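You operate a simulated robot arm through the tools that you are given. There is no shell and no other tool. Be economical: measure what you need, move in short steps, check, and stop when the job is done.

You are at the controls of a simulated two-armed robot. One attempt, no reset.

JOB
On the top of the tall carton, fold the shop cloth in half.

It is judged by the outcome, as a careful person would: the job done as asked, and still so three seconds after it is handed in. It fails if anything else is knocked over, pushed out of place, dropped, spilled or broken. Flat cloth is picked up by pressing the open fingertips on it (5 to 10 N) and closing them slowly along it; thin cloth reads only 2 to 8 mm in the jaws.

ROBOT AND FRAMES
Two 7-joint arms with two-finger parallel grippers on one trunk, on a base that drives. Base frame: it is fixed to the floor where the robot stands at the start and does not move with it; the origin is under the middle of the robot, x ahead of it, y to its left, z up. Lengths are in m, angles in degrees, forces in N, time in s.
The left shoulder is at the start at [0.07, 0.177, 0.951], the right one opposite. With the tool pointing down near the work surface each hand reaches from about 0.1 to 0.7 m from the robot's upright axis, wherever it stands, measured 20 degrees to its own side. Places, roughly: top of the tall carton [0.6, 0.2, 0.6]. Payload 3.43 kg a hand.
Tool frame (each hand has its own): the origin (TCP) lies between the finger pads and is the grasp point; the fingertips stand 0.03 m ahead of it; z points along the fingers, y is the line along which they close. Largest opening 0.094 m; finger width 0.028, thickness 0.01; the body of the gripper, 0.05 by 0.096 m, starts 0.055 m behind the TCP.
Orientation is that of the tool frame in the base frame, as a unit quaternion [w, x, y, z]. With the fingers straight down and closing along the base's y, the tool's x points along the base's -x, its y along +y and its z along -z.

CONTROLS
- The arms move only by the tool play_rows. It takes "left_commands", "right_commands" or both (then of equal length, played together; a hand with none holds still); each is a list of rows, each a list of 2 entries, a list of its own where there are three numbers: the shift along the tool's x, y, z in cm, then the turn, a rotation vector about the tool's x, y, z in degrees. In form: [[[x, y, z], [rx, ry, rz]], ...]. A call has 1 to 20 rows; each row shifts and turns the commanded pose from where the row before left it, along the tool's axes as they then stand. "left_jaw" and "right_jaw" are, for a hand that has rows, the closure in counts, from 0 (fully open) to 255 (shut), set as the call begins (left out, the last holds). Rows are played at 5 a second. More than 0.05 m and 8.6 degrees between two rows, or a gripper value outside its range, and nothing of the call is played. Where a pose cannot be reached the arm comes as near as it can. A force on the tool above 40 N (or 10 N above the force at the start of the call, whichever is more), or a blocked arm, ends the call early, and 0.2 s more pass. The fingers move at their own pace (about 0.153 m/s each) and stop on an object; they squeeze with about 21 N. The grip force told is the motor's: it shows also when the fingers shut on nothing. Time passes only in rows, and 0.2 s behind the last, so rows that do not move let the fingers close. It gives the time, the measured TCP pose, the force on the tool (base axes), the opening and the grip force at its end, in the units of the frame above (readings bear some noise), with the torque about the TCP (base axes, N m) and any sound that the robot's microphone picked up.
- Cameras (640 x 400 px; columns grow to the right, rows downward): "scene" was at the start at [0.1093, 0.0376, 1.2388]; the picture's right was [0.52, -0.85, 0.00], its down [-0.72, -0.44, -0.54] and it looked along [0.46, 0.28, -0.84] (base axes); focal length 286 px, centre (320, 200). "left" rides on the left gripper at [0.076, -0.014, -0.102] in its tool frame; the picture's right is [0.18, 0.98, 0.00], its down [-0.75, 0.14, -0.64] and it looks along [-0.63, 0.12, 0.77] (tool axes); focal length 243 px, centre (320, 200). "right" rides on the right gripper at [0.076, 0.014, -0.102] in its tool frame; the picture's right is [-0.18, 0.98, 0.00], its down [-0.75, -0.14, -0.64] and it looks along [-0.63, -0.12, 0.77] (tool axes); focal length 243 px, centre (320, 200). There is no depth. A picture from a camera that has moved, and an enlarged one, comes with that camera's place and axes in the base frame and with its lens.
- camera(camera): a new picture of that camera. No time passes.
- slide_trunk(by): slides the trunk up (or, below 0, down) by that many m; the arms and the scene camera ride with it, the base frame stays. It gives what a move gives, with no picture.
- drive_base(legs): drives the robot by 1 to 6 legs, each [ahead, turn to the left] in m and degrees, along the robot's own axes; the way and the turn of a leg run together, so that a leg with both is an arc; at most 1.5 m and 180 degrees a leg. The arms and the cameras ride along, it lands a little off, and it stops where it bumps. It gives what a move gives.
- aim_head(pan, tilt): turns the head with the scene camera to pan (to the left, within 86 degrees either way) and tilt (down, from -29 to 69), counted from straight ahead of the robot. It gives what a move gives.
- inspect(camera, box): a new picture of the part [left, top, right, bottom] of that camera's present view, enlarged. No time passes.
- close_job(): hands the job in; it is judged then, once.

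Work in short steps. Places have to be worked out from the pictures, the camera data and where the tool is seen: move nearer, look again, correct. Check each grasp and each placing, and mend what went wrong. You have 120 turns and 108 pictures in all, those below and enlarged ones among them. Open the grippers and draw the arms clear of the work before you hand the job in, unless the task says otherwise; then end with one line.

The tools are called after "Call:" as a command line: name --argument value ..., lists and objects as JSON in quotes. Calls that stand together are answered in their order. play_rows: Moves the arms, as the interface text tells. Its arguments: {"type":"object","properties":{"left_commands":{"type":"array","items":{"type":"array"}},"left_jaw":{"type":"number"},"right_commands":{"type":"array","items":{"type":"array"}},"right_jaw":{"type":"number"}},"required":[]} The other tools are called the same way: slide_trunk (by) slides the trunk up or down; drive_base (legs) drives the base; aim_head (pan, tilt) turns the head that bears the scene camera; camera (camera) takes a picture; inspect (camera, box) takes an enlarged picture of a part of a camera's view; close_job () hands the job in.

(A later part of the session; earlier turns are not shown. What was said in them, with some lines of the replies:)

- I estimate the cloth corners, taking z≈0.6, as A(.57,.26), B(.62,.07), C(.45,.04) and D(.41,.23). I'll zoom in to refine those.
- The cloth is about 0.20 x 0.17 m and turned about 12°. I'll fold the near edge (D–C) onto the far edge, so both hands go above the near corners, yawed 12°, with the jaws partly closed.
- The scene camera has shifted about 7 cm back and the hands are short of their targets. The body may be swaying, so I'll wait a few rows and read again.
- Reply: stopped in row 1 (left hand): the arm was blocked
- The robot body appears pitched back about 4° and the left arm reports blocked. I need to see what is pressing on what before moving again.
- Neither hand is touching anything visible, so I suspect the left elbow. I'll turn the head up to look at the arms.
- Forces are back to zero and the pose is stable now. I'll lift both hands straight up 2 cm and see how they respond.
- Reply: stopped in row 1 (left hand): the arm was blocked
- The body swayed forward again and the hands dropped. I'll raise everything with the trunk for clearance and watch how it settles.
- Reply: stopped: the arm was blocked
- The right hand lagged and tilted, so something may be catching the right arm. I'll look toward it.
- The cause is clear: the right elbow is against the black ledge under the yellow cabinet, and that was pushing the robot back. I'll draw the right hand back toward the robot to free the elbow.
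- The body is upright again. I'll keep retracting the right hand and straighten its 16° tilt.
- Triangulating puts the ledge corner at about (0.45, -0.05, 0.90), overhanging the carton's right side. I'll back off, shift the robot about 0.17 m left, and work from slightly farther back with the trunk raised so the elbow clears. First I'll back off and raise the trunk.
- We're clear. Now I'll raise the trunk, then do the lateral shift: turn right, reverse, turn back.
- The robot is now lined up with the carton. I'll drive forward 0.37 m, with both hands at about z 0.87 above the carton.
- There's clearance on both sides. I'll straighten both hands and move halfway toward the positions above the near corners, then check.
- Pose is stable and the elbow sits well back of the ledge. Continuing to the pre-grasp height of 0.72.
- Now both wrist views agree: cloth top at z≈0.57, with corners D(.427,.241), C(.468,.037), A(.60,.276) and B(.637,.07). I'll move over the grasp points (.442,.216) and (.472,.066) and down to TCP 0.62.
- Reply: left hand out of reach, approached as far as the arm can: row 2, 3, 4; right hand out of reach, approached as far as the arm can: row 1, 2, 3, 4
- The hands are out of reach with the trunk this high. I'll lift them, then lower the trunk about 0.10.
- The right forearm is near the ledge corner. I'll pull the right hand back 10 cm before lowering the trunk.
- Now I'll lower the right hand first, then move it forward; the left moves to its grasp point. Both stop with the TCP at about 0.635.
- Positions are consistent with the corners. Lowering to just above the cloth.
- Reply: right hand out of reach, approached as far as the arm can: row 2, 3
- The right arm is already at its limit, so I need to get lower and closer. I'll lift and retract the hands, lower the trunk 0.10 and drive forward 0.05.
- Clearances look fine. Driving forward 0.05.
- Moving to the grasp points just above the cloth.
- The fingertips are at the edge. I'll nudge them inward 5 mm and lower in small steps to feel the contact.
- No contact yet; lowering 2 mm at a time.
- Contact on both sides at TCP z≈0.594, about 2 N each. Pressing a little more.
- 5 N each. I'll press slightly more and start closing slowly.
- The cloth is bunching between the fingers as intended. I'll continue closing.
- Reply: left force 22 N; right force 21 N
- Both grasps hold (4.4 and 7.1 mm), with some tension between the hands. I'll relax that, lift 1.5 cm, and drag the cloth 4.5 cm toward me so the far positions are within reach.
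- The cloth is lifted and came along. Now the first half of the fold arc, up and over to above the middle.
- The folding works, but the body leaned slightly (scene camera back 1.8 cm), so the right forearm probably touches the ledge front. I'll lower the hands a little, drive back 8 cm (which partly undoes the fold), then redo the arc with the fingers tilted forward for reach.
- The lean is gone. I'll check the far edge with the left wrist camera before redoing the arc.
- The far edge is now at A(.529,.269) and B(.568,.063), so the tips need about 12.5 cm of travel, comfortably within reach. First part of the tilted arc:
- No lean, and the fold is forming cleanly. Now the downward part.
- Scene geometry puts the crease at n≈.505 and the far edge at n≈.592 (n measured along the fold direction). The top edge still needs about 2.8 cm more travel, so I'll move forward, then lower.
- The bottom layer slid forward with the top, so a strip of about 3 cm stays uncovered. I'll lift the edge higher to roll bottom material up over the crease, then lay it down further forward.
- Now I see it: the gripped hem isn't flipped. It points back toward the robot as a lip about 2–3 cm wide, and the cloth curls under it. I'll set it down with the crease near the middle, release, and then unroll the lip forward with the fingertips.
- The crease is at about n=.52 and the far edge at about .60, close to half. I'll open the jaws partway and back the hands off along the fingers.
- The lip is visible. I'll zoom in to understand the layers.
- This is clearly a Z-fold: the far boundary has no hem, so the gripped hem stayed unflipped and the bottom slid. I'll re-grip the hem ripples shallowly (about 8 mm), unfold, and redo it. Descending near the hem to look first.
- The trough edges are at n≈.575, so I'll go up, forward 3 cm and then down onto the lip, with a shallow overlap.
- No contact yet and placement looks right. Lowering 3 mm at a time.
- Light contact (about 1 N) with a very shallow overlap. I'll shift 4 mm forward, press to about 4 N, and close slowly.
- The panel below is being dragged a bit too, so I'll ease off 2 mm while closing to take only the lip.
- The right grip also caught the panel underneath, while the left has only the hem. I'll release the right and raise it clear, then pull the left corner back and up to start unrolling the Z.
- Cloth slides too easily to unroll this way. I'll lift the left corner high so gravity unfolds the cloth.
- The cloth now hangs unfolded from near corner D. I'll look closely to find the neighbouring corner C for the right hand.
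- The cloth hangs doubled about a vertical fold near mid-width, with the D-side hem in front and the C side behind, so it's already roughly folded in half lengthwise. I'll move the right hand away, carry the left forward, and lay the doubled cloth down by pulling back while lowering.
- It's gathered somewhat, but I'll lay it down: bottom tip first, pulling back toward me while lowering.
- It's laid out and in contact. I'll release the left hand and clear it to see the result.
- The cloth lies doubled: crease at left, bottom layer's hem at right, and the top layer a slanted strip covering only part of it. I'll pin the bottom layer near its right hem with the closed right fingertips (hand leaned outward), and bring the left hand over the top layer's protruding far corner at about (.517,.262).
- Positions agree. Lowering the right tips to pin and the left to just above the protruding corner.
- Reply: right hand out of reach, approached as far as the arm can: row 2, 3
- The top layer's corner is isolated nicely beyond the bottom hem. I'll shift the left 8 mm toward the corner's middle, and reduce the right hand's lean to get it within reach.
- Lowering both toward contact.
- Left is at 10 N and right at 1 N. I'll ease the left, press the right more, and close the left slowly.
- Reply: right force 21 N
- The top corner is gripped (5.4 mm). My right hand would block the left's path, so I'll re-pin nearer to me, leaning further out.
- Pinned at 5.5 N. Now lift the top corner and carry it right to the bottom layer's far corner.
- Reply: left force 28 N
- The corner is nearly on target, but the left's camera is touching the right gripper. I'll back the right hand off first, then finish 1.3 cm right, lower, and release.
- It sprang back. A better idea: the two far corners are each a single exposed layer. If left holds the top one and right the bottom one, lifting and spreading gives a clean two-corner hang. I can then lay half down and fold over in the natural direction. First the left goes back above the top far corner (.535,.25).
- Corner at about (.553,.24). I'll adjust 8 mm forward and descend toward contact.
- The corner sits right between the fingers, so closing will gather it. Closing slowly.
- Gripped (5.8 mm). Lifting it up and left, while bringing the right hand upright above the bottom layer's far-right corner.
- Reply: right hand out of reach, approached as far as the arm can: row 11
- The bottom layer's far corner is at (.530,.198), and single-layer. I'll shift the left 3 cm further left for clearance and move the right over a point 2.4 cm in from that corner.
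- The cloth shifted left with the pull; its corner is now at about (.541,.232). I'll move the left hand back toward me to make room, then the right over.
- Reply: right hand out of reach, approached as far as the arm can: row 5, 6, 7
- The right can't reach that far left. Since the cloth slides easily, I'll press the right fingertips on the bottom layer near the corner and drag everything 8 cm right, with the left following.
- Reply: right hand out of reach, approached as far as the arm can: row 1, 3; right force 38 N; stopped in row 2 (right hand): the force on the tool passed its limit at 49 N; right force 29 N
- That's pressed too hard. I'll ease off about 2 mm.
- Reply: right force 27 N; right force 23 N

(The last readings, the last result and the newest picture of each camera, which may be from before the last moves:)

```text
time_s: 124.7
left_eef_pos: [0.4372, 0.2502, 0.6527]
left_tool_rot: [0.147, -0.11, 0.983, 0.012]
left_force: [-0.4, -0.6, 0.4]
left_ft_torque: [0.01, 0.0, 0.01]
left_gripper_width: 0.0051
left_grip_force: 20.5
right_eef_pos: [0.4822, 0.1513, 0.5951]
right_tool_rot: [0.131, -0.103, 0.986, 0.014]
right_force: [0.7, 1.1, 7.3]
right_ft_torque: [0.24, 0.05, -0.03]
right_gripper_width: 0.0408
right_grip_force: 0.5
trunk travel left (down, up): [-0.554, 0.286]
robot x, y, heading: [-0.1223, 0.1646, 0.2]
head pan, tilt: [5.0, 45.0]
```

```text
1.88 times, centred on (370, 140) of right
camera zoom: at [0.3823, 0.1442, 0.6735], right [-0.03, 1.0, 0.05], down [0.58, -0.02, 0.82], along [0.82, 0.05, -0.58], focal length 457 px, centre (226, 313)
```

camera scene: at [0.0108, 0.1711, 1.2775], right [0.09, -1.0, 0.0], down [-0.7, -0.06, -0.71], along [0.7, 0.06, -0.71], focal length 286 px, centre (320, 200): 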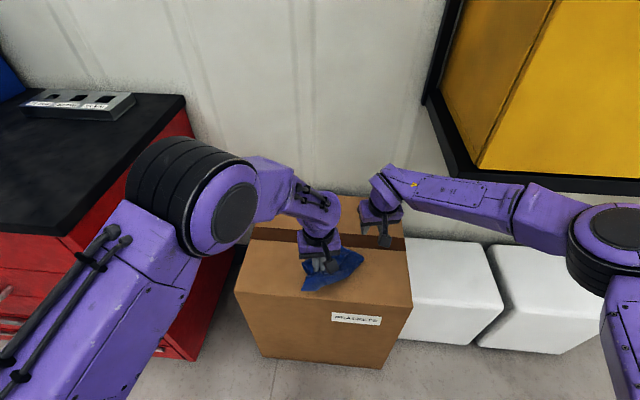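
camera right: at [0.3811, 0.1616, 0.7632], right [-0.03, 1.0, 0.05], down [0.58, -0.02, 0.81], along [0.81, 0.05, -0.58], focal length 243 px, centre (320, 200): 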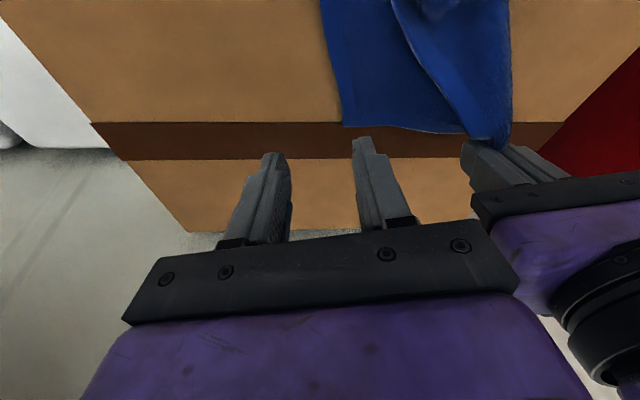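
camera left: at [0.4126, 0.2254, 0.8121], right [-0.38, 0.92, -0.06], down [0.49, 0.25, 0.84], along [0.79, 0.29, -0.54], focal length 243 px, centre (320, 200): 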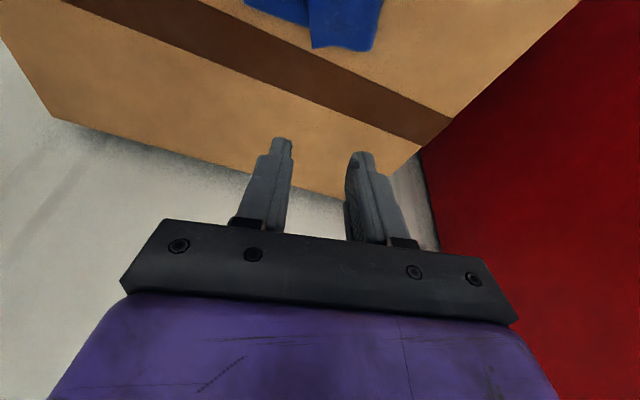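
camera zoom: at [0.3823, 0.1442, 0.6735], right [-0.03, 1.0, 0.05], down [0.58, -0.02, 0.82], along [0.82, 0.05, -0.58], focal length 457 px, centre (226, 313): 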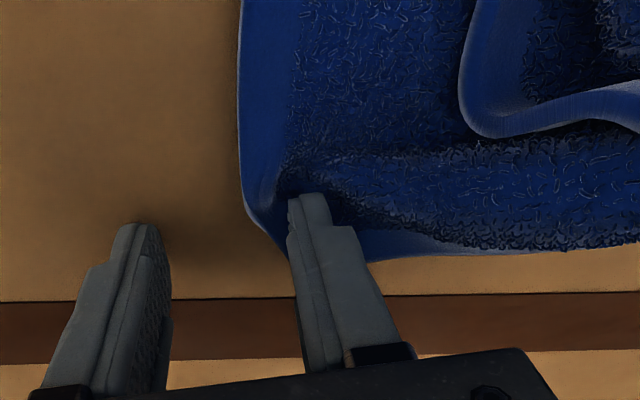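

That worked: the cloth corner is now at (.502,.171), well within reach. I'll nudge the left away, then step the right up and over to straddle the hem near that corner.

Call:
play_rows --left_commands '[[[0, 1.2, -1], [0, 0, 0]], [[0, 1.2, -1], [0, 0, 0]], [[0, 0, 0], [0, 0, 0]], [[0, 0, 0], [0, 0, 0]], [[0, 0, 0], [0, 0, 0]], [[0, 0, 0], [0, 0, 0]], [[0, 0, 0], [0, 0, 0]]]' --right_commands '[[[0, 0, -0.6], [0, 0, 0]], [[0, 0, -0.6], [0, 0, 0]], [[-0.89, 1.95, 0.24], [0, 0, 0]], [[-0.89, 1.95, 0.24], [0, 0, 0]], [[0.1, 0, 0.4], [0, 0, 0]], [[0.1, 0, 0.3], [0, 0, 0]], [[0, 0, 0], [0, 0, 0]]]'

Call:
inspect --camera "right" --box '[200, 60, 540, 220]'

```text
time_s: 126.3
left_eef_pos: [0.4278, 0.2688, 0.6735]
left_tool_rot: [0.149, -0.106, 0.983, 0.013]
left_force: [0.1, 0.7, 0.3]
left_ft_torque: [-0.01, -0.01, 0.0]
left_gripper_width: 0.0055
left_grip_force: 20.6
right_eef_pos: [0.4897, 0.193, 0.5989]
right_tool_rot: [0.13, -0.103, 0.986, 0.015]
right_force: [0.7, 0.6, 0.4]
right_ft_torque: [0.0, 0.02, -0.07]
right_gripper_width: 0.0401
right_grip_force: 0.1
trunk travel left (down, up): [-0.554, 0.286]
robot x, y, heading: [-0.1191, 0.1621, 0.2]
head pan, tilt: [5.0, 45.0]
```

```text
1.88 times, centred on (370, 140) of right
camera zoom: at [0.3893, 0.1862, 0.6761], right [-0.03, 1.0, 0.05], down [0.58, -0.02, 0.82], along [0.82, 0.05, -0.58], focal length 457 px, centre (226, 313)
```

zoom: 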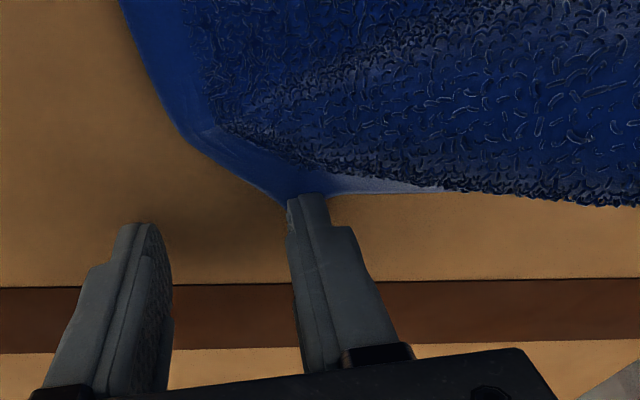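

The cloth crept a bit; the corner is now at about (.485,.212). I'll raise the left for clearance and move the right 2.9 cm left to straddle the corner.

Call:
play_rows --left_commands '[[[0, 0, -2], [0, 0, 0]], [[0, 0, -2], [0, 0, 0]], [[0, 0, 0], [0, 0, 0]], [[0, 0, 0], [0, 0, 0]], [[0, 0, 0], [0, 0, 0]], [[0, 0, 0], [0, 0, 0]], [[0, 0, 0], [0, 0, 0]]]' --right_commands '[[[0, 0, -0.8], [0, 0, 0]], [[0, 0, -0.8], [0, 0, 0]], [[0.15, 1.5, 0], [0, 0, 0]], [[0.15, 1.6, 0], [0, 0, 0]], [[0.2, 0, 0.8], [0, 0, 0]], [[0.2, 0, 0.8], [0, 0, 0]], [[0, 0, 0], [0, 0, 0]]]' --right_jaw 160

Call:
inspect --camera "right" --box '[200, 60, 540, 220]'

```text
time_s: 127.1
left_eef_pos: [0.4149, 0.2802, 0.7041]
left_tool_rot: [0.138, -0.123, 0.983, 0.014]
left_force: [-0.2, 0.2, -0.2]
left_ft_torque: [-0.01, 0.02, 0.0]
left_gripper_width: 0.0053
left_grip_force: 21.1
right_eef_pos: [0.4874, 0.1975, 0.6132]
right_tool_rot: [0.132, -0.097, 0.986, 0.013]
right_force: [0.4, 0.0, 0.9]
right_ft_torque: [0.02, -0.03, 0.0]
right_gripper_width: 0.0351
right_grip_force: 0.0
trunk travel left (down, up): [-0.554, 0.286]
robot x, y, heading: [-0.1201, 0.1611, 0.1]
head pan, tilt: [5.0, 45.0]
stopped in row 3 (left hand): the force on the tool passed its limit at 52 N (the readings are from after the stop); the commanded pose is now the measured one
```

```text
1.88 times, centred on (370, 140) of right
camera zoom: at [0.3867, 0.1915, 0.693], right [-0.02, 1.0, 0.05], down [0.58, -0.03, 0.82], along [0.82, 0.04, -0.57], focal length 457 px, centre (226, 313)
```

zoom: 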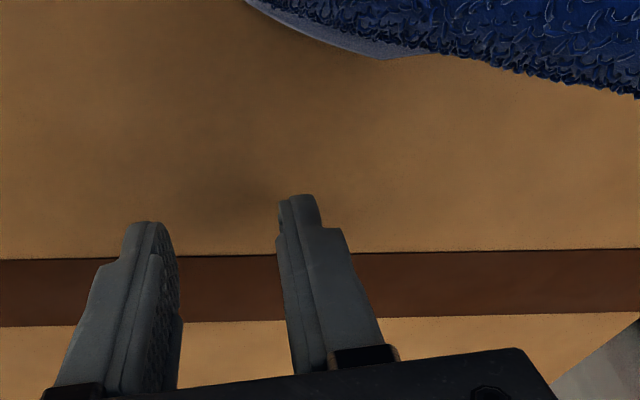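

The hands bumped (nothing displaced) and the cloth moved back. New approach: open the top layer fully by carrying the held corner to the left so the cloth lies flat, while the right retreats. Then take the far-right corner with plenty of spacing.

Call:
play_rows --right_commands '[[[-0.5, -1, -2], [0, 0, 0]], [[-0.3, -2, -2], [0, 0, 0]], [[0.5, -2.5, -1], [0, 0, 0]], [[1, -2.5, 0], [0, 0, 0]], [[0, 0, 0], [0, 0, 0]], [[0, 0, 0], [0, 0, 0]], [[0, 0, 0], [0, 0, 0]], [[0, 0, 0], [0, 0, 0]], [[0, 0, 0], [0, 0, 0]], [[0, 0, 0], [0, 0, 0]], [[0, 0, 0], [0, 0, 0]]]' --left_commands '[[[-0.3, 0, -1], [0, 0, 0]], [[-0.3, 0, -1], [0, 0, 0]], [[-1.2, 2.3, 0.34], [0, 0, 0]], [[-1.2, 2.3, 0.34], [0, 0, 0]], [[-1.2, 2.3, 0.34], [0, 0, 0]], [[-1.2, 2.3, 0.34], [0, 0, 0]], [[0.7, 0, 2.4], [0, 0, 0]], [[0.7, 0, 2.4], [0, 0, 0]], [[0.7, 0, 2.4], [0, 0, 0]], [[0.5, 0, 1.8], [0, 0, 0]], [[0, 0, 0], [0, 0, 0]]]'

Call:
inspect --camera "scene" --box '[230, 190, 410, 310]'

```text
time_s: 129.5
left_eef_pos: [0.4402, 0.3821, 0.6313]
left_tool_rot: [0.14, -0.12, 0.983, 0.016]
left_force: [-0.1, -0.1, 0.2]
left_ft_torque: [0.0, 0.0, 0.0]
left_gripper_width: 0.0053
left_grip_force: 21.2
right_eef_pos: [0.4809, 0.1146, 0.6634]
right_tool_rot: [0.133, -0.098, 0.986, 0.012]
right_force: [0.6, 0.1, -1.1]
right_ft_torque: [0.02, 0.02, -0.02]
right_gripper_width: 0.0353
right_grip_force: 0.1
trunk travel left (down, up): [-0.554, 0.286]
robot x, y, heading: [-0.1202, 0.1624, -0.2]
head pan, tilt: [5.0, 45.0]
```

```text
3.33 times, centred on (320, 250) of scene
camera zoom: at [0.0101, 0.171, 1.2776], right [0.09, -1.0, 0.0], down [-0.7, -0.06, -0.71], along [0.7, 0.06, -0.71], focal length 955 px, centre (320, 33)
```

zoom: 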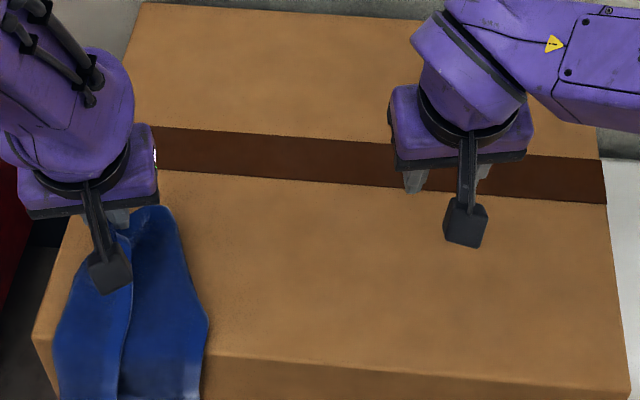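

The whole cloth followed. I'll re-lay it: lift it clear to hang, move to mid-carton, and lay it diagonally (far-right to near-left) with plenty of travel. Right hand retreats first.

Call:
play_rows --right_commands '[[[2, -1.5, -1], [0, 3, 0]], [[3, -2, -1], [0, 3, 0]], [[3, -2, 0], [0, 3, 0]], [[3, -2, 0], [0, 3, 0]], [[1.5, -2, 0], [0, 3, 0]], [[0, 0, 0], [0, 0, 0]], [[0, 0, 0], [0, 0, 0]], [[0, 0, 0], [0, 0, 0]]]' --left_commands '[[[-0.83, 0, -2.88], [0, 0, 0]], [[-0.83, 0, -2.88], [0, 0, 0]], [[-0.83, 0, -2.88], [0, 0, 0]], [[-0.83, 0, -2.88], [0, 0, 0]], [[-0.83, 0, -2.88], [0, 0, 0]], [[-0.83, 0, -2.88], [0, 0, 0]], [[-0.83, 0, -2.88], [0, 0, 0]], [[-0.83, 0, -2.88], [0, 0, 0]]]'

Call:
play_rows --left_commands '[[[-1.25, -2.8, 0.36], [0, -2, 0]], [[-1.2, -2.8, 0.4], [0, -2, 0]], [[-1.2, -2.8, 0.44], [0, -2, 0]], [[-1.2, -2.8, 0.48], [0, -2, 0]], [[-1.2, -2.8, 0.5], [0, -2, 0]], [[-1.2, -2.8, 0.55], [0, -2, 0]], [[-1.0, -2.5, 0.5], [0, -2, 0]], [[0, 0, 0], [0, 0, 0]], [[0, 0, 0], [0, 0, 0]], [[0, 0, 0], [0, 0, 0]], [[0, 0, 0], [0, 0, 0]]]'

```text
time_s: 131.3
left_eef_pos: [0.4409, 0.3814, 0.8712]
left_tool_rot: [0.14, -0.119, 0.983, 0.015]
left_force: [0.2, -0.4, 0.7]
left_ft_torque: [-0.02, 0.01, 0.03]
left_gripper_width: 0.0053
left_grip_force: 21.1
right_eef_pos: [0.3741, -0.0043, 0.6608]
right_tool_rot: [0.003, -0.098, 0.995, -0.001]
right_force: [0.0, 0.0, 0.1]
right_ft_torque: [-0.02, 0.02, 0.03]
right_gripper_width: 0.0351
right_grip_force: 0.0
trunk travel left (down, up): [-0.554, 0.286]
robot x, y, heading: [-0.1226, 0.1623, 0.1]
head pan, tilt: [5.0, 45.0]
```

```text
time_s: 133.7
left_eef_pos: [0.5747, 0.2299, 0.8751]
left_tool_rot: [0.255, -0.13, 0.958, 0.026]
left_force: [0.1, -0.6, 0.0]
left_ft_torque: [0.03, 0.01, 0.01]
left_gripper_width: 0.0052
left_grip_force: 21.1
right_eef_pos: [0.3758, -0.002, 0.6602]
right_tool_rot: [0.002, -0.099, 0.995, 0.0]
right_force: [-0.1, 0.4, -0.1]
right_ft_torque: [0.01, 0.04, 0.0]
right_gripper_width: 0.0349
right_grip_force: 0.0
trunk travel left (down, up): [-0.554, 0.286]
robot x, y, heading: [-0.121, 0.1609, -0.1]
head pan, tilt: [5.0, 45.0]
```

Now lay it diagonally: back-left while lowering.

Call:
play_rows --left_commands '[[[0.75, 0, 1.3], [0, 0, 0]], [[0.75, 0, 1.3], [0, 0, 0]], [[1.73, 1, 1.0], [0, 2, 0]], [[1.7, 1, 1.06], [0, 2, 0]], [[1.66, 1, 1.12], [0, 2, 0]], [[1.62, 1, 1.17], [0, 2, 0]], [[1.58, 1, 1.23], [0, 2, 0]], [[1.53, 1, 1.28], [0, 2, 0]], [[1.49, 1, 1.34], [0, 2, 0]], [[1.44, 1, 1.39], [0, 2, 0]], [[1.39, 1, 1.44], [0, 2, 0]], [[1.34, 1, 1.48], [0, 2, 0]], [[1.29, 1, 1.53], [0, 2, 0]], [[1.23, 1, 1.57], [0, 2, 0]], [[1.18, 1, 1.62], [0, 2, 0]], [[1.12, 1, 1.5], [0, 2, 0]], [[0, 0, 0], [0, 0, 0]]]'

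Call:
play_rows --left_commands '[[[0, 0, 0], [0, 0, 0]], [[0, 0, -0.5], [0, 0, 0]], [[0, 0, -2], [0, 0, 0]], [[0, 0, -4], [0, 0, 0]], [[2, 2, -4], [0, 0, 0]], [[3, 3, 0], [0, 0, 0]], [[0, 0, 0], [0, 0, 0]]]' --left_jaw 160

Call:
inspect --camera "scene" --box '[230, 190, 410, 310]'

```text
time_s: 137.3
left_eef_pos: [0.4019, 0.3131, 0.6016]
left_tool_rot: [0.02, -0.121, 0.992, 0.002]
left_force: [1.2, -0.1, 1.7]
left_ft_torque: [-0.05, -0.01, 0.0]
left_gripper_width: 0.0054
left_grip_force: 21.2
right_eef_pos: [0.3758, -0.0027, 0.6605]
right_tool_rot: [0.004, -0.098, 0.995, 0.0]
right_force: [-0.2, 0.3, -0.3]
right_ft_torque: [-0.01, 0.0, 0.03]
right_gripper_width: 0.0353
right_grip_force: 0.1
trunk travel left (down, up): [-0.554, 0.286]
robot x, y, heading: [-0.1213, 0.1635, -0.1]
head pan, tilt: [5.0, 45.0]
```

```text
time_s: 138.9
left_eef_pos: [0.3442, 0.3525, 0.7033]
left_tool_rot: [0.02, -0.121, 0.992, 0.001]
left_force: [-0.7, -0.6, 0.5]
left_ft_torque: [0.02, -0.01, 0.02]
left_gripper_width: 0.0353
left_grip_force: 0.0
right_eef_pos: [0.3754, -0.0042, 0.6604]
right_tool_rot: [0.002, -0.098, 0.995, 0.0]
right_force: [0.3, -0.3, -0.6]
right_ft_torque: [0.01, 0.04, 0.01]
right_gripper_width: 0.0352
right_grip_force: 0.0
trunk travel left (down, up): [-0.554, 0.286]
robot x, y, heading: [-0.1207, 0.1625, 0.2]
head pan, tilt: [5.0, 45.0]
```

```text
3.33 times, centred on (320, 250) of scene
camera zoom: at [0.0106, 0.1705, 1.2775], right [0.09, -1.0, 0.0], down [-0.7, -0.06, -0.71], along [0.7, 0.06, -0.71], focal length 955 px, centre (320, 33)
```

zoom: 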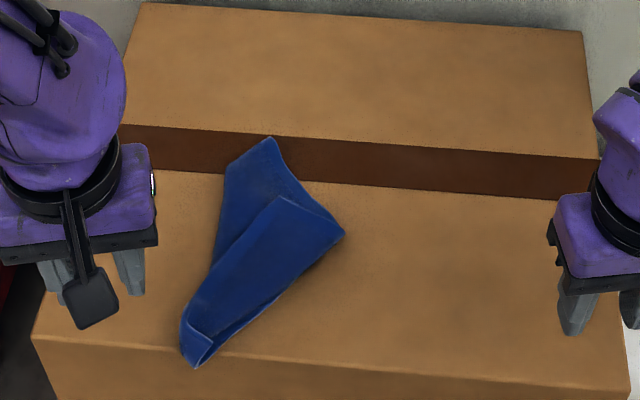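

My reading of this: A is at near-left, S2 (a top flap corner) at about (.50,.253), and O at far (.567,.263). I'll press-drag the cloth about 11 cm right so both hands can take A and S2, which are adjacent corners. First the closed right fingertips go over the middle.

Call:
play_rows --right_commands '[[[-1.34, 2.9, -0.3], [0, 0, 0]], [[-1.34, 2.9, -0.3], [0, 0, 0]], [[-1.34, 2.9, 0], [0, 0, 0]], [[-1.34, 2.9, 0], [0, 0, 0]], [[-1.34, 2.9, 0], [0, 0, 0]], [[-1.34, 2.9, 0], [0, 0, 0]], [[-1.34, 2.9, 0], [0, 0, 0]], [[-1.34, 2.9, 0], [0, 0, 0]], [[0, 0, 1.5], [0, 0, 0]], [[0, 0, 1.5], [0, 0, 0]], [[0, 0, 1.5], [0, 0, 0]], [[0, 0, 0], [0, 0, 0]]]' --right_jaw 255

```text
time_s: 141.5
left_eef_pos: [0.3443, 0.353, 0.7029]
left_tool_rot: [0.019, -0.122, 0.992, 0.0]
left_force: [0.1, 0.0, 0.2]
left_ft_torque: [-0.02, 0.0, 0.03]
left_gripper_width: 0.0351
left_grip_force: 0.0
right_eef_pos: [0.4363, 0.2456, 0.622]
right_tool_rot: [0.002, -0.098, 0.995, -0.001]
right_force: [-0.4, -0.9, -0.1]
right_ft_torque: [0.0, 0.02, 0.0]
right_gripper_width: 0.0002
right_grip_force: 21.0
trunk travel left (down, up): [-0.554, 0.286]
robot x, y, heading: [-0.1193, 0.1615, 0.0]
head pan, tilt: [5.0, 45.0]
```

Call:
play_rows --right_commands '[[[0, 0, 0.5], [0, 0, 0]], [[0, 0, 0.5], [0, 0, 0]], [[0, 0, 0.5], [0, 0, 0]], [[0, 0, 0], [0, 0, 0]]]'

Call:
play_rows --right_commands '[[[0, 0, 0.25], [0, 0, 0]], [[0, 0, 0.15], [0, 0, 0]], [[0, 0, 0], [0, 0, 0]]]'

```text
time_s: 142.5
left_eef_pos: [0.3445, 0.3519, 0.7035]
left_tool_rot: [0.02, -0.121, 0.992, 0.001]
left_force: [-0.7, -0.1, 0.3]
left_ft_torque: [-0.03, 0.0, 0.01]
left_gripper_width: 0.0349
left_grip_force: 0.0
right_eef_pos: [0.4372, 0.245, 0.605]
right_tool_rot: [0.003, -0.098, 0.995, -0.001]
right_force: [0.2, 0.6, -0.2]
right_ft_torque: [0.01, -0.02, 0.0]
right_gripper_width: 0.0001
right_grip_force: 21.0
trunk travel left (down, up): [-0.554, 0.286]
robot x, y, heading: [-0.1195, 0.1595, 0.1]
head pan, tilt: [5.0, 45.0]
```

```text
time_s: 143.3
left_eef_pos: [0.3438, 0.3526, 0.7031]
left_tool_rot: [0.019, -0.121, 0.992, 0.001]
left_force: [0.1, -0.9, -0.3]
left_ft_torque: [-0.04, -0.03, -0.01]
left_gripper_width: 0.0352
left_grip_force: 0.0
right_eef_pos: [0.4359, 0.2456, 0.602]
right_tool_rot: [0.003, -0.098, 0.995, 0.0]
right_force: [-0.2, -1.1, 3.0]
right_ft_torque: [-0.06, 0.03, -0.02]
right_gripper_width: 0.0
right_grip_force: 20.9
trunk travel left (down, up): [-0.554, 0.286]
robot x, y, heading: [-0.1191, 0.1635, 0.4]
head pan, tilt: [5.0, 45.0]
```

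Contact at 3 N. I'll press a bit more and drag right about 11 cm and forward 3 cm.

Call:
play_rows --right_commands '[[[0, 0, 0.2], [0, 0, 0]], [[-0.08, -1.03, 0], [0, 0, 0]], [[-0.08, -1.03, 0], [0, 0, 0]], [[-0.08, -1.03, 0], [0, 0, 0]], [[-0.08, -1.03, 0], [0, 0, 0]], [[-0.08, -1.03, 0], [0, 0, 0]], [[-0.08, -1.03, 0], [0, 0, 0]], [[-0.08, -1.03, 0], [0, 0, 0]], [[-0.08, -1.03, 0], [0, 0, 0]], [[-0.08, -1.03, 0], [0, 0, 0]], [[-0.08, -1.03, 0], [0, 0, 0]], [[-0.08, -1.03, 0], [0, 0, 0]], [[0, 0, -1.5], [0, 0, 0]], [[1, -2, -3], [0, 0, 0]], [[1, -3, -3], [0, 0, 0]], [[1, -4, 0], [0, 0, 0]], [[0, -4, 0], [0, 0, 0]], [[0, 0, 0], [0, 0, 0]]]'

Call:
inspect --camera "scene" --box '[270, 200, 400, 300]'

```text
time_s: 147.1
left_eef_pos: [0.3433, 0.3619, 0.7009]
left_tool_rot: [0.018, -0.121, 0.992, -0.005]
left_force: [-0.2, 0.4, -0.3]
left_ft_torque: [0.0, 0.01, 0.03]
left_gripper_width: 0.035
left_grip_force: 0.1
right_eef_pos: [0.4528, 0.0191, 0.674]
right_tool_rot: [-0.005, -0.108, 0.994, -0.006]
right_force: [-0.2, 0.3, -0.1]
right_ft_torque: [0.0, -0.01, 0.01]
right_gripper_width: 0.0
right_grip_force: 21.0
trunk travel left (down, up): [-0.554, 0.286]
robot x, y, heading: [-0.1231, 0.1641, 0.3]
head pan, tilt: [5.0, 45.0]
```

```text
4.00 times, centred on (335, 250) of scene
camera zoom: at [0.0079, 0.1883, 1.2768], right [0.1, -1.0, 0.01], down [-0.7, -0.08, -0.71], along [0.7, 0.06, -0.71], focal length 1146 px, centre (260, 0)
```

zoom: 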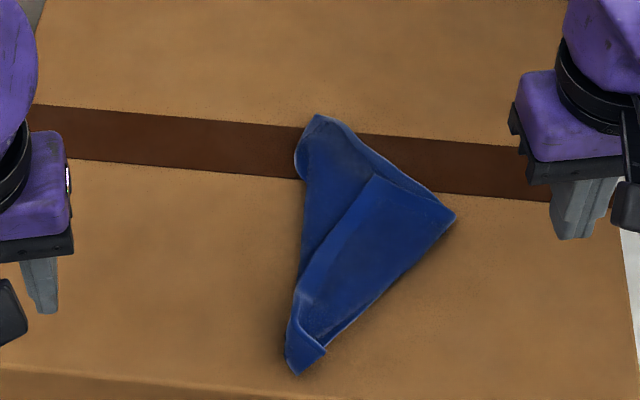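

The drag worked, though the right elbow leaned on the cabinet again; bringing it back in relieves that. Corners are now A(.368,.190) and S2(.529,.143). Right goes above S2's flap and left above A. The jaw width will tell me whether I caught one layer or two.

Call:
play_rows --right_commands '[[[-1.95, 2.32, 0], [0, 0, 0]], [[-1.95, 2.32, 0], [0, 0, 0]], [[-1.95, 2.32, 0], [0, 0, 0]], [[-1.95, 2.32, 0], [0, 0, 0]], [[0, 0, 0], [0, -5, 0]], [[0, 0, 0], [0, -5, 0]], [[0, 0, 0], [0, -5, 0]], [[0.53, 0, 2], [0, 0, 0]], [[0.53, 0, 2], [0, 0, 0]], [[0.5, 0, 1.6], [0, 0, 0]], [[0, 0, 0], [0, 0, 0]], [[0, 0, 0], [0, 0, 0]]]' --left_commands '[[[0.12, -2.5, 0], [0, 0, 0]], [[0.12, -2.5, 0], [0, 0, 0]], [[0.12, -2.5, 0], [0, 0, 0]], [[0.12, -2.5, 0], [0, 0, 0]], [[0.12, -2.5, 0], [0, 0, 0]], [[0.12, -2.5, 0], [0, 0, 0]], [[0.12, -2.5, 0], [0, 0, 0]], [[0, 0, 2.2], [0, 0, 0]], [[0, 0, 2.2], [0, 0, 0]], [[0, 0, 2.2], [0, 0, 0]], [[0, 0, 2.1], [0, 0, 0]], [[0, 0, 0], [0, 0, 0]]]' --right_jaw 170 --left_jaw 160

```text
time_s: 149.7
left_eef_pos: [0.3764, 0.1824, 0.6147]
left_tool_rot: [0.019, -0.121, 0.992, 0.003]
left_force: [-0.8, 0.5, 0.0]
left_ft_torque: [-0.04, -0.04, 0.0]
left_gripper_width: 0.0351
left_grip_force: 0.0
right_eef_pos: [0.493, 0.0568, 0.6186]
right_tool_rot: [0.132, -0.097, 0.986, 0.012]
right_force: [0.3, -0.3, 0.2]
right_ft_torque: [0.02, 0.02, -0.01]
right_gripper_width: 0.0315
right_grip_force: 0.1
right hand out of reach, approached as far as the arm can: row 3, 4
trunk travel left (down, up): [-0.554, 0.286]
robot x, y, heading: [-0.1223, 0.1601, 0.0]
head pan, tilt: [5.0, 45.0]
```

Call:
play_rows --right_commands '[[[-0.74, 1.62, -0.3], [0, 0, 0]], [[-0.74, 1.62, 0.2], [0, 0, 0]], [[-0.74, 1.62, 0.2], [0, 0, 0]], [[-0.74, 1.62, 0.2], [0, 0, 0]], [[0.2, 0, 0.7], [0, 0, 0]], [[0, 0, 0], [0, 0, 0]], [[0, 0, 0], [0, 0, 0]]]' --left_commands '[[[0, 0.7, 0], [0, 0, 0]], [[0, 0, 0.5], [0, 0, 0]], [[0, 0, 0.4], [0, 0, 0]], [[0, 0, 0.3], [0, 0, 0]], [[0, 0, 0.2], [0, 0, 0]], [[0, 0, 0], [0, 0, 0]], [[0, 0, 0], [0, 0, 0]]]'

```text
time_s: 151.3
left_eef_pos: [0.377, 0.1878, 0.6036]
left_tool_rot: [0.019, -0.122, 0.992, 0.001]
left_force: [0.4, 0.7, 0.6]
left_ft_torque: [-0.01, 0.0, -0.02]
left_gripper_width: 0.0351
left_grip_force: 0.1
right_eef_pos: [0.5098, 0.1238, 0.615]
right_tool_rot: [0.131, -0.097, 0.986, 0.013]
right_force: [0.2, 0.1, -0.4]
right_ft_torque: [-0.01, -0.02, 0.01]
right_gripper_width: 0.0314
right_grip_force: 0.1
trunk travel left (down, up): [-0.554, 0.286]
robot x, y, heading: [-0.122, 0.1639, 0.2]
head pan, tilt: [5.0, 45.0]
```

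Call:
play_rows --right_commands '[[[0.1, 0, 0.4], [0, 0, 0]], [[0.1, 0, 0.3], [0, 0, 0]], [[0, 0, 0], [0, 0, 0]]]' --left_commands '[[[0, 0, 0.3], [0, 0, 0]], [[0, 0, 0.2], [0, 0, 0]], [[0, 0, 0], [0, 0, 0]]]'

Call:
play_rows --right_commands '[[[0.06, 0, 0.2], [0, 0, 0]], [[0, 0, 0], [0, 0, 0]]]' --left_commands '[[[0, 0, 0.15], [0, 0, 0]], [[0, 0, 0], [0, 0, 0]]]'

```text
time_s: 152.1
left_eef_pos: [0.3749, 0.1891, 0.5979]
left_tool_rot: [0.019, -0.122, 0.992, 0.001]
left_force: [0.1, -0.7, 0.3]
left_ft_torque: [0.02, -0.02, 0.03]
left_gripper_width: 0.0354
left_grip_force: 0.1
right_eef_pos: [0.5098, 0.1246, 0.6078]
right_tool_rot: [0.131, -0.098, 0.986, 0.012]
right_force: [0.1, 1.1, 1.5]
right_ft_torque: [0.03, -0.03, -0.03]
right_gripper_width: 0.0316
right_grip_force: 0.1
trunk travel left (down, up): [-0.554, 0.286]
robot x, y, heading: [-0.125, 0.1626, 0.3]
head pan, tilt: [5.0, 45.0]
```

```text
time_s: 152.7
left_eef_pos: [0.3751, 0.1883, 0.597]
left_tool_rot: [0.019, -0.121, 0.993, 0.0]
left_force: [0.0, 0.1, 0.6]
left_ft_torque: [-0.02, -0.02, 0.0]
left_gripper_width: 0.0349
left_grip_force: 0.0
right_eef_pos: [0.5083, 0.1247, 0.6067]
right_tool_rot: [0.132, -0.097, 0.986, 0.013]
right_force: [0.8, -0.2, 2.0]
right_ft_torque: [0.0, -0.03, -0.01]
right_gripper_width: 0.0313
right_grip_force: 0.0
trunk travel left (down, up): [-0.554, 0.286]
robot x, y, heading: [-0.1192, 0.1606, -0.3]
head pan, tilt: [5.0, 45.0]
```

The right is already touching the raised flap (2 N at tip z .578), a good sign. I'll close the right slowly here and lower the left further.

Call:
play_rows --right_commands '[[[0, 0, 0], [0, 0, 0]], [[0, 0, 0], [0, 0, 0]]]' --left_commands '[[[0, 0, 0.2], [0, 0, 0]], [[0, 0, 0.1], [0, 0, 0]]]' --right_jaw 200

Call:
play_rows --right_commands '[[[0, 0, 0], [0, 0, 0]], [[0, 0, 0], [0, 0, 0]]]' --left_commands '[[[0, 0, 0.05], [0, 0, 0]], [[0, 0, 0], [0, 0, 0]]]' --right_jaw 225 --left_jaw 195

Call:
play_rows --right_commands '[[[0, 0, 0], [0, 0, 0]], [[0, 0, 0], [0, 0, 0]], [[0, 0, 0], [0, 0, 0]]]' --left_commands '[[[0, 0, 0], [0, 0, 0]], [[0, 0, 0], [0, 0, 0]], [[0, 0, 0], [0, 0, 0]]]' --right_jaw 255 --left_jaw 225

Call:
play_rows --left_commands '[[[0, 0, 0], [0, 0, 0]], [[0, 0, 0], [0, 0, 0]], [[0, 0, 0], [0, 0, 0]]]' --left_jaw 255

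```text
time_s: 153.3
left_eef_pos: [0.3753, 0.1889, 0.5944]
left_tool_rot: [0.02, -0.121, 0.993, 0.001]
left_force: [-0.9, 0.2, 3.2]
left_ft_torque: [-0.07, -0.05, 0.02]
left_gripper_width: 0.0349
left_grip_force: 0.1
right_eef_pos: [0.5081, 0.1239, 0.6074]
right_tool_rot: [0.132, -0.098, 0.986, 0.013]
right_force: [-0.9, -1.0, 0.6]
right_ft_torque: [0.02, 0.04, 0.04]
right_gripper_width: 0.0201
right_grip_force: 0.1
trunk travel left (down, up): [-0.554, 0.286]
robot x, y, heading: [-0.1202, 0.163, -0.1]
head pan, tilt: [5.0, 45.0]
```

```text
time_s: 153.9
left_eef_pos: [0.376, 0.1901, 0.5937]
left_tool_rot: [0.019, -0.121, 0.992, 0.001]
left_force: [-1.0, 1.0, 6.3]
left_ft_torque: [0.02, -0.14, 0.02]
left_gripper_width: 0.0213
left_grip_force: 0.0
right_eef_pos: [0.5069, 0.1252, 0.6064]
right_tool_rot: [0.132, -0.098, 0.986, 0.012]
right_force: [0.7, 0.0, 1.1]
right_ft_torque: [0.01, 0.0, -0.01]
right_gripper_width: 0.0115
right_grip_force: 0.8
trunk travel left (down, up): [-0.554, 0.286]
robot x, y, heading: [-0.12, 0.1632, 0.1]
head pan, tilt: [5.0, 45.0]
```

```text
time_s: 154.7
left_eef_pos: [0.3757, 0.1883, 0.5933]
left_tool_rot: [0.02, -0.122, 0.992, 0.001]
left_force: [2.1, 0.9, 8.3]
left_ft_torque: [-0.03, -0.18, 0.02]
left_gripper_width: 0.0116
left_grip_force: 0.6
right_eef_pos: [0.5066, 0.1249, 0.6075]
right_tool_rot: [0.132, -0.097, 0.986, 0.013]
right_force: [-1.0, 0.9, 1.5]
right_ft_torque: [0.06, 0.04, 0.0]
right_gripper_width: 0.0048
right_grip_force: 20.9
trunk travel left (down, up): [-0.554, 0.286]
robot x, y, heading: [-0.1194, 0.1637, 0.2]
head pan, tilt: [5.0, 45.0]
```

```text
time_s: 155.5
left_eef_pos: [0.3757, 0.1888, 0.5932]
left_tool_rot: [0.02, -0.121, 0.992, 0.001]
left_force: [2.8, -2.0, 7.9]
left_ft_torque: [0.0, -0.24, -0.07]
left_gripper_width: 0.0064
left_grip_force: 21.0
right_eef_pos: [0.508, 0.1251, 0.6065]
right_tool_rot: [0.132, -0.098, 0.986, 0.012]
right_force: [-0.3, 1.1, 1.4]
right_ft_torque: [0.05, 0.03, -0.03]
right_gripper_width: 0.0047
right_grip_force: 21.1
trunk travel left (down, up): [-0.554, 0.286]
robot x, y, heading: [-0.1229, 0.1652, 0.2]
head pan, tilt: [5.0, 45.0]
```

Right reads 4.7 mm (single layer) and left 6.4 mm. The tips are 15 cm apart, which fits edge A–S2. Lifting both together and rotating the edge across in front of me.

Call:
play_rows --right_commands '[[[-0.2, -0.35, -2.64], [0, 0, 0]], [[-0.2, -0.35, -2.64], [0, 0, 0]], [[-0.2, -0.35, -2.64], [0, 0, 0]], [[-0.2, -0.35, -2.64], [0, 0, 0]], [[-0.2, -0.35, -2.64], [0, 0, 0]], [[-0.2, -0.35, -2.64], [0, 0, 0]], [[-0.2, -0.35, -2.64], [0, 0, 0]], [[-0.2, -0.35, -2.64], [0, 0, 0]], [[0, 0, 0], [0, 0, 0]], [[0, 0, 0], [0, 0, 0]], [[0, 0, 0], [0, 0, 0]], [[0, 0, 0], [0, 0, 0]]]' --left_commands '[[[-1.09, 0.4, -2.66], [0, 0, 0]], [[-1.09, 0.4, -2.66], [0, 0, 0]], [[-1.09, 0.4, -2.66], [0, 0, 0]], [[-1.09, 0.4, -2.66], [0, 0, 0]], [[-1.09, 0.4, -2.66], [0, 0, 0]], [[-1.09, 0.4, -2.66], [0, 0, 0]], [[-1.09, 0.4, -2.66], [0, 0, 0]], [[-1.09, 0.4, -2.66], [0, 0, 0]], [[0, 0, 0], [0, 0, 0]], [[0, 0, 0], [0, 0, 0]], [[0, 0, 0], [0, 0, 0]], [[0, 0, 0], [0, 0, 0]]]'

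```text
time_s: 158.1
left_eef_pos: [0.4413, 0.2376, 0.8073]
left_tool_rot: [0.018, -0.12, 0.993, 0.0]
left_force: [0.1, -26.0, -3.7]
left_ft_torque: [-0.21, 0.06, -0.55]
left_gripper_width: 0.0069
left_grip_force: 20.6
right_eef_pos: [0.4727, 0.0902, 0.816]
right_tool_rot: [0.132, -0.099, 0.986, 0.013]
right_force: [0.0, 26.4, 3.6]
right_ft_torque: [0.89, 0.04, -0.27]
right_gripper_width: 0.0065
right_grip_force: 20.7
trunk travel left (down, up): [-0.554, 0.286]
robot x, y, heading: [-0.123, 0.1608, 0.3]
head pan, tilt: [5.0, 45.0]
```

The edge is held taut (26 N). I'll relax the tension, match the heights, and move both forward 3.5 cm to place the fold well on the carton.

Call:
play_rows --right_commands '[[[0, 0.4, 0], [0, 0, 0]], [[0, 0.2, 0], [0, 0, 0]], [[-0.74, 0, 0.54], [0, 0, 0]], [[-0.74, 0, 0.54], [0, 0, 0]], [[-0.74, 0, 0.54], [0, 0, 0]], [[-0.74, 0, 0.54], [0, 0, 0]], [[0, 0, 0], [0, 0, 0]], [[0, 0, 0], [0, 0, 0]], [[0, 0, 0], [0, 0, 0]], [[0, 0, 0], [0, 0, 0]]]' --left_commands '[[[0, -0.4, 0], [0, -6.5, 0]], [[0, -0.2, 0], [0, -6.5, 0]], [[-0.83, 0, 0.33], [0, 0, 0]], [[-0.83, 0, 0.33], [0, 0, 0]], [[-0.83, 0, 0.33], [0, 0, 0]], [[-0.83, 0, 0.33], [0, 0, 0]], [[0, 0, 0], [0, 0, 0]], [[0, 0, 0], [0, 0, 0]], [[0, 0, 0], [0, 0, 0]], [[0, 0, 0], [0, 0, 0]]]'

```text
time_s: 160.3
left_eef_pos: [0.4818, 0.2434, 0.8025]
left_tool_rot: [0.13, -0.122, 0.984, 0.013]
left_force: [-0.8, -13.5, -2.6]
left_ft_torque: [-0.04, 0.11, -0.28]
left_gripper_width: 0.0065
left_grip_force: 20.7
right_eef_pos: [0.5063, 0.1039, 0.803]
right_tool_rot: [0.133, -0.098, 0.986, 0.012]
right_force: [-0.1, 12.3, 3.0]
right_ft_torque: [0.46, 0.0, -0.1]
right_gripper_width: 0.0052
right_grip_force: 21.0
trunk travel left (down, up): [-0.554, 0.286]
robot x, y, heading: [-0.1192, 0.1629, 0.1]
head pan, tilt: [5.0, 45.0]
```

Tension has eased. Phase 1 lays the first half by moving back and down at 45°; phase 2 folds the upper half forward along a quarter circle.

Call:
play_rows --right_commands '[[[0.41, 0, 1.55], [0, 0, 0]], [[1.42, 0, 0.82], [0, 0, 0]], [[1.42, 0, 0.82], [0, 0, 0]], [[1.42, 0, 0.82], [0, 0, 0]], [[1.42, 0, 0.82], [0, 0, 0]], [[1.42, 0, 0.82], [0, 0, 0]], [[1.42, 0, 0.82], [0, 0, 0]], [[1.42, 0, 0.82], [0, 0, 0]], [[1.42, 0, 0.82], [0, 0, 0]], [[0, 0, 0], [0, 0, 0]]]' --left_commands '[[[0.41, 0, 1.55], [0, 0, 0]], [[1.42, 0, 0.82], [0, 0, 0]], [[1.42, 0, 0.82], [0, 0, 0]], [[1.42, 0, 0.82], [0, 0, 0]], [[1.42, 0, 0.82], [0, 0, 0]], [[1.42, 0, 0.82], [0, 0, 0]], [[1.42, 0, 0.82], [0, 0, 0]], [[1.42, 0, 0.82], [0, 0, 0]], [[1.42, 0, 0.82], [0, 0, 0]], [[0, 0, 0], [0, 0, 0]]]'

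Call:
camera --camera "scene"

```text
time_s: 162.5
left_eef_pos: [0.3923, 0.2282, 0.6918]
left_tool_rot: [0.119, -0.141, 0.983, 0.001]
left_force: [-0.2, -8.6, -1.9]
left_ft_torque: [-0.04, 0.05, -0.17]
left_gripper_width: 0.0064
left_grip_force: 21.0
right_eef_pos: [0.4159, 0.084, 0.6911]
right_tool_rot: [0.132, -0.097, 0.986, 0.012]
right_force: [1.0, 7.7, 2.0]
right_ft_torque: [0.33, 0.0, -0.08]
right_gripper_width: 0.0027
right_grip_force: 21.1
trunk travel left (down, up): [-0.554, 0.286]
robot x, y, heading: [-0.1176, 0.1621, 0.1]
head pan, tilt: [5.0, 45.0]
```

```text
0 pictures are left
camera scene: at [0.0103, 0.1712, 1.2775], right [0.09, -1.0, 0.0], down [-0.7, -0.06, -0.71], along [0.7, 0.06, -0.71], focal length 286 px, centre (320, 200)
```

scene: 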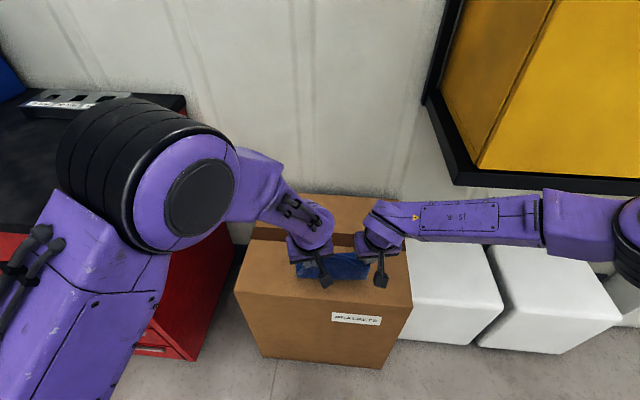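

The last picture shows the sheet between the hands, with the far hem at n≈.52 as planned. I'll ease the tension and do phase 2 now.

Call:
play_rows --right_commands '[[[-1.49, 0.3, 0.61], [0, 0, 0]], [[-1.43, 0, 1.21], [0, 0, 0]], [[-1.29, 0, 1.38], [0, 0, 0]], [[-1.02, 0, 1.62], [0, 0, 0]], [[-0.67, 0, 1.73], [0, 0, 0]], [[-0.36, 0, 1.75], [0, 0, 0]], [[-0.02, 0, 1.46], [0, 0, 0]], [[0.16, 0, 0.8], [0, 0, 0]], [[0, 0, 0], [0, 0, 0]]]' --left_commands '[[[-1.49, -0.3, 0.61], [0, 0, 0]], [[-1.43, 0, 1.21], [0, 0, 0]], [[-1.29, 0, 1.38], [0, 0, 0]], [[-1.02, 0, 1.62], [0, 0, 0]], [[-0.67, 0, 1.73], [0, 0, 0]], [[-0.36, 0, 1.75], [0, 0, 0]], [[-0.02, 0, 1.46], [0, 0, 0]], [[0.16, 0, 0.8], [0, 0, 0]], [[0, 0, 0], [0, 0, 0]]]'

```text
time_s: 164.5
left_eef_pos: [0.4781, 0.2371, 0.6115]
left_tool_rot: [0.13, -0.119, 0.984, 0.015]
left_force: [0.4, -1.8, -0.7]
left_ft_torque: [0.02, 0.04, -0.03]
left_gripper_width: 0.0062
left_grip_force: 21.5
right_eef_pos: [0.5015, 0.1056, 0.6041]
right_tool_rot: [0.133, -0.099, 0.986, 0.013]
right_force: [0.1, 1.3, 0.5]
right_ft_torque: [0.04, -0.02, 0.0]
right_gripper_width: 0.0023
right_grip_force: 21.0
trunk travel left (down, up): [-0.554, 0.286]
robot x, y, heading: [-0.1215, 0.1567, 0.2]
head pan, tilt: [5.0, 45.0]
```

Both edges are down at n≈.52. I'll lower to light contact, then open slightly and lift straight up.

Call:
play_rows --right_commands '[[[0.05, 0, 0.2], [0, 0, 0]], [[0.05, -0.15, 0.2], [0, 0, 0]], [[0, 0, 0], [0, 0, 0]]]' --left_commands '[[[0.12, 0, 0.45], [0, 0, 0]], [[0.12, 0.15, 0.45], [0, 0, 0]], [[0, 0, 0], [0, 0, 0]]]'

Call:
play_rows --right_commands '[[[0, 0, 0], [0, 0, 0]], [[0, 0, 0], [0, 0, 0]], [[-0.1, 0, -0.4], [0, 0, 0]], [[-0.25, 0, -0.95], [0, 0, 0]], [[-0.5, 0, -1.9], [0, 0, 0]], [[-0.8, 0, -2.9], [0, 0, 0]], [[0, 0, 0], [0, 0, 0]]]' --left_commands '[[[0, 0, 0], [0, 0, 0]], [[0, 0, 0], [0, 0, 0]], [[-0.1, 0, -0.4], [0, 0, 0]], [[-0.25, 0, -0.95], [0, 0, 0]], [[-0.5, 0, -1.9], [0, 0, 0]], [[-0.8, 0, -2.9], [0, 0, 0]], [[0, 0, 0], [0, 0, 0]]]' --right_jaw 205 --left_jaw 205

```text
time_s: 165.3
left_eef_pos: [0.4763, 0.237, 0.6012]
left_tool_rot: [0.131, -0.12, 0.984, 0.015]
left_force: [-0.3, -3.1, 0.0]
left_ft_torque: [-0.05, 0.01, -0.07]
left_gripper_width: 0.0062
left_grip_force: 21.0
right_eef_pos: [0.5003, 0.1032, 0.6021]
right_tool_rot: [0.132, -0.097, 0.986, 0.013]
right_force: [-0.1, 2.4, 1.5]
right_ft_torque: [0.1, -0.02, -0.03]
right_gripper_width: 0.0022
right_grip_force: 21.4
trunk travel left (down, up): [-0.554, 0.286]
robot x, y, heading: [-0.1168, 0.1628, 0.0]
head pan, tilt: [5.0, 45.0]
```

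```text
time_s: 166.9
left_eef_pos: [0.4768, 0.2403, 0.6642]
left_tool_rot: [0.13, -0.119, 0.984, 0.014]
left_force: [-0.5, 0.7, -0.2]
left_ft_torque: [-0.01, 0.01, -0.05]
left_gripper_width: 0.0183
left_grip_force: 0.1
right_eef_pos: [0.501, 0.1029, 0.664]
right_tool_rot: [0.132, -0.098, 0.986, 0.013]
right_force: [0.6, 0.3, -0.3]
right_ft_torque: [-0.06, -0.01, 0.02]
right_gripper_width: 0.0185
right_grip_force: 0.0
trunk travel left (down, up): [-0.554, 0.286]
robot x, y, heading: [-0.1181, 0.1658, 0.2]
head pan, tilt: [5.0, 45.0]
```

Released. I'll flatten it gently by pressing the closed fingertips straight down where the hem was bunched.

Call:
play_rows --right_commands '[[[0.53, 0, 2], [0, 0, 0]], [[0.53, 0, 2], [0, 0, 0]], [[0.45, 0, 1.75], [0, 0, 0]], [[0.08, 0, 0.3], [0, 0, 0]], [[0, 0, 0], [0, 0, 0]]]' --left_commands '[[[0.53, 0, 2], [0, 0, 0]], [[0.53, 0, 2], [0, 0, 0]], [[0.45, 0, 1.75], [0, 0, 0]], [[0.08, 0, 0.3], [0, 0, 0]], [[0, 0, 0], [0, 0, 0]]]' --right_jaw 255 --left_jaw 255

Call:
play_rows --right_commands '[[[-0.4, 0, -1.5], [0, 0, 0]], [[-0.4, 0, -1.5], [0, 0, 0]], [[1.9, 0, -0.5], [0, 0, 0]], [[1.9, 0, -0.5], [0, 0, 0]], [[1.9, 0, -0.5], [0, 0, 0]], [[1.9, 0, -0.5], [0, 0, 0]], [[0, 0, 0], [0, 0, 0]]]' --left_commands '[[[-0.4, 0, -1.5], [0, 0, 0]], [[-0.4, 0, -1.5], [0, 0, 0]], [[1.9, 0, -0.5], [0, 0, 0]], [[1.9, 0, -0.5], [0, 0, 0]], [[1.9, 0, -0.5], [0, 0, 0]], [[1.9, 0, -0.5], [0, 0, 0]], [[0, 0, 0], [0, 0, 0]]]'

```text
time_s: 168.1
left_eef_pos: [0.4765, 0.2364, 0.6028]
left_tool_rot: [0.132, -0.12, 0.984, 0.015]
left_force: [-0.2, 0.0, -0.3]
left_ft_torque: [0.02, 0.01, 0.02]
left_gripper_width: 0.0001
left_grip_force: 21.1
right_eef_pos: [0.5009, 0.1035, 0.6025]
right_tool_rot: [0.131, -0.098, 0.986, 0.011]
right_force: [-1.2, -0.3, 1.0]
right_ft_torque: [0.03, -0.04, -0.02]
right_gripper_width: 0.0001
right_grip_force: 20.5
trunk travel left (down, up): [-0.554, 0.286]
robot x, y, heading: [-0.124, 0.1651, -0.2]
head pan, tilt: [5.0, 45.0]
```

```text
time_s: 169.7
left_eef_pos: [0.3996, 0.22, 0.6311]
left_tool_rot: [0.128, -0.124, 0.984, 0.014]
left_force: [0.3, 0.0, -0.2]
left_ft_torque: [0.02, -0.02, -0.01]
left_gripper_width: 0.0001
left_grip_force: 20.5
right_eef_pos: [0.4242, 0.0891, 0.6338]
right_tool_rot: [0.132, -0.097, 0.986, 0.011]
right_force: [0.3, 0.1, 0.5]
right_ft_torque: [0.01, 0.0, 0.02]
right_gripper_width: 0.0003
right_grip_force: 20.7
trunk travel left (down, up): [-0.554, 0.286]
robot x, y, heading: [-0.1209, 0.1591, 0.3]
head pan, tilt: [5.0, 45.0]
```

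Now press the crease area straight down, then withdraw up.

Call:
play_rows --right_commands '[[[0.26, 0, 0.97], [0, 0, 0]], [[0.26, 0, 0.97], [0, 0, 0]], [[0.2, 0, 0.8], [0, 0, 0]], [[0.08, 0, 0.3], [0, 0, 0]], [[0, 0, 0], [0, 0, 0]]]' --left_commands '[[[0.26, 0, 0.97], [0, 0, 0]], [[0.26, 0, 0.97], [0, 0, 0]], [[0.2, 0, 0.8], [0, 0, 0]], [[0.05, 0, 0.2], [0, 0, 0]], [[0, 0, 0], [0, 0, 0]]]'

```text
time_s: 170.9
left_eef_pos: [0.4012, 0.2196, 0.6018]
left_tool_rot: [0.132, -0.12, 0.984, 0.016]
left_force: [-0.3, -0.1, -0.2]
left_ft_torque: [0.01, 0.0, 0.03]
left_gripper_width: 0.0
left_grip_force: 20.7
right_eef_pos: [0.4243, 0.0874, 0.602]
right_tool_rot: [0.133, -0.098, 0.986, 0.012]
right_force: [0.5, 0.6, 0.2]
right_ft_torque: [-0.05, -0.01, 0.01]
right_gripper_width: 0.0001
right_grip_force: 21.3
trunk travel left (down, up): [-0.554, 0.286]
robot x, y, heading: [-0.1219, 0.1614, 0.2]
head pan, tilt: [5.0, 45.0]
```

Call:
play_rows --right_commands '[[[0.05, 0, 0.2], [0, 0, 0]], [[0.05, 0, 0.2], [0, 0, 0]], [[0, 0, 0.1], [0, 0, 0]], [[0, 0, 0], [0, 0, 0]]]' --left_commands '[[[0.05, 0, 0.2], [0, 0, 0]], [[0.05, 0, 0.2], [0, 0, 0]], [[0, 0, 0.1], [0, 0, 0]], [[0, 0, 0], [0, 0, 0]]]'

```text
time_s: 171.9
left_eef_pos: [0.3992, 0.2213, 0.599]
left_tool_rot: [0.131, -0.12, 0.984, 0.015]
left_force: [1.2, -0.1, 0.0]
left_ft_torque: [0.01, 0.01, 0.01]
left_gripper_width: 0.0003
left_grip_force: 21.0
right_eef_pos: [0.4249, 0.0871, 0.5985]
right_tool_rot: [0.133, -0.098, 0.986, 0.012]
right_force: [-0.3, -0.2, 0.9]
right_ft_torque: [0.0, 0.0, -0.01]
right_gripper_width: 0.0
right_grip_force: 20.8
trunk travel left (down, up): [-0.554, 0.286]
robot x, y, heading: [-0.1181, 0.1626, 0.1]
head pan, tilt: [5.0, 45.0]
```

The area is flat. Withdrawing both hands up and clear.

Call:
play_rows --right_commands '[[[-0.5, 0, -2], [0, 0, 0]], [[-0.7, 0, -3], [0, 0, 0]], [[0, 0, -3], [0, 0, 0]], [[2, -1, -1], [0, 0, 0]], [[2, -1, 0], [0, 0, 0]], [[2, -1, 0], [0, 0, 0]], [[0, 0, 0], [0, 0, 0]]]' --left_commands '[[[-0.5, 0, -2], [0, 0, 0]], [[-0.7, 0, -3], [0, 0, 0]], [[0, 0, -3], [0, 0, 0]], [[2, 2, -2], [0, 0, 0]], [[2, 3, 0], [0, 0, 0]], [[2, 3, 0], [0, 0, 0]], [[0, 0, 0], [0, 0, 0]]]' --right_jaw 60 --left_jaw 60

```text
time_s: 173.0
left_eef_pos: [0.3012, 0.2481, 0.6244]
left_tool_rot: [0.041, -0.137, 0.989, 0.018]
left_force: [-0.4, 0.0, 0.0]
left_ft_torque: [0.0, -0.01, 0.0]
left_gripper_width: 0.0718
left_grip_force: 0.0
right_eef_pos: [0.3905, 0.0671, 0.6808]
right_tool_rot: [0.132, -0.098, 0.986, 0.012]
right_force: [0.4, 0.7, -0.2]
right_ft_torque: [0.02, 0.01, 0.01]
right_gripper_width: 0.0717
right_grip_force: 0.0
trunk travel left (down, up): [-0.554, 0.286]
robot x, y, heading: [-0.1189, 0.1615, 0.3]
head pan, tilt: [5.0, 45.0]
stopped in row 5 (left hand): the arm was blocked; the commanded pose is now the measured one
```

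The left arm hit a limit. I'll move it straight up and left, more gently.

Call:
play_rows --left_commands '[[[0, 0, -1], [0, 0, 0]], [[0, 0.5, -1.5], [0, 0, 0]], [[0, 1, -1.5], [0, 0, 0]], [[0, 1.5, -1.5], [0, 0, 0]], [[0, 1.5, -1.5], [0, 0, 0]], [[0, 1.5, -1], [0, 0, 0]], [[0, 0, 0], [0, 0, 0]]]'

```text
time_s: 174.6
left_eef_pos: [0.2776, 0.3023, 0.7048]
left_tool_rot: [0.044, -0.133, 0.99, 0.021]
left_force: [0.6, -0.2, 0.2]
left_ft_torque: [0.0, 0.02, 0.01]
left_gripper_width: 0.0716
left_grip_force: 0.1
right_eef_pos: [0.3901, 0.0653, 0.681]
right_tool_rot: [0.132, -0.099, 0.986, 0.014]
right_force: [0.4, -0.1, -0.2]
right_ft_torque: [-0.02, 0.04, -0.02]
right_gripper_width: 0.0721
right_grip_force: 0.0
trunk travel left (down, up): [-0.554, 0.286]
robot x, y, heading: [-0.1225, 0.1643, -0.1]
head pan, tilt: [5.0, 45.0]
```

Both hands are open and clear, with no contact forces. No pictures remain, so I'm handing the job in.

Call:
close_job

```text
The job is handed in.
```

I handed the job in with the cloth apparently folded in half (near edge over far) on the carton, but I couldn't confirm it: my pictures ran out before the final fold and release. Earlier, the right arm bumped and leaned on the yellow cabinet, and the two hands bumped once; I saw nothing displaced.
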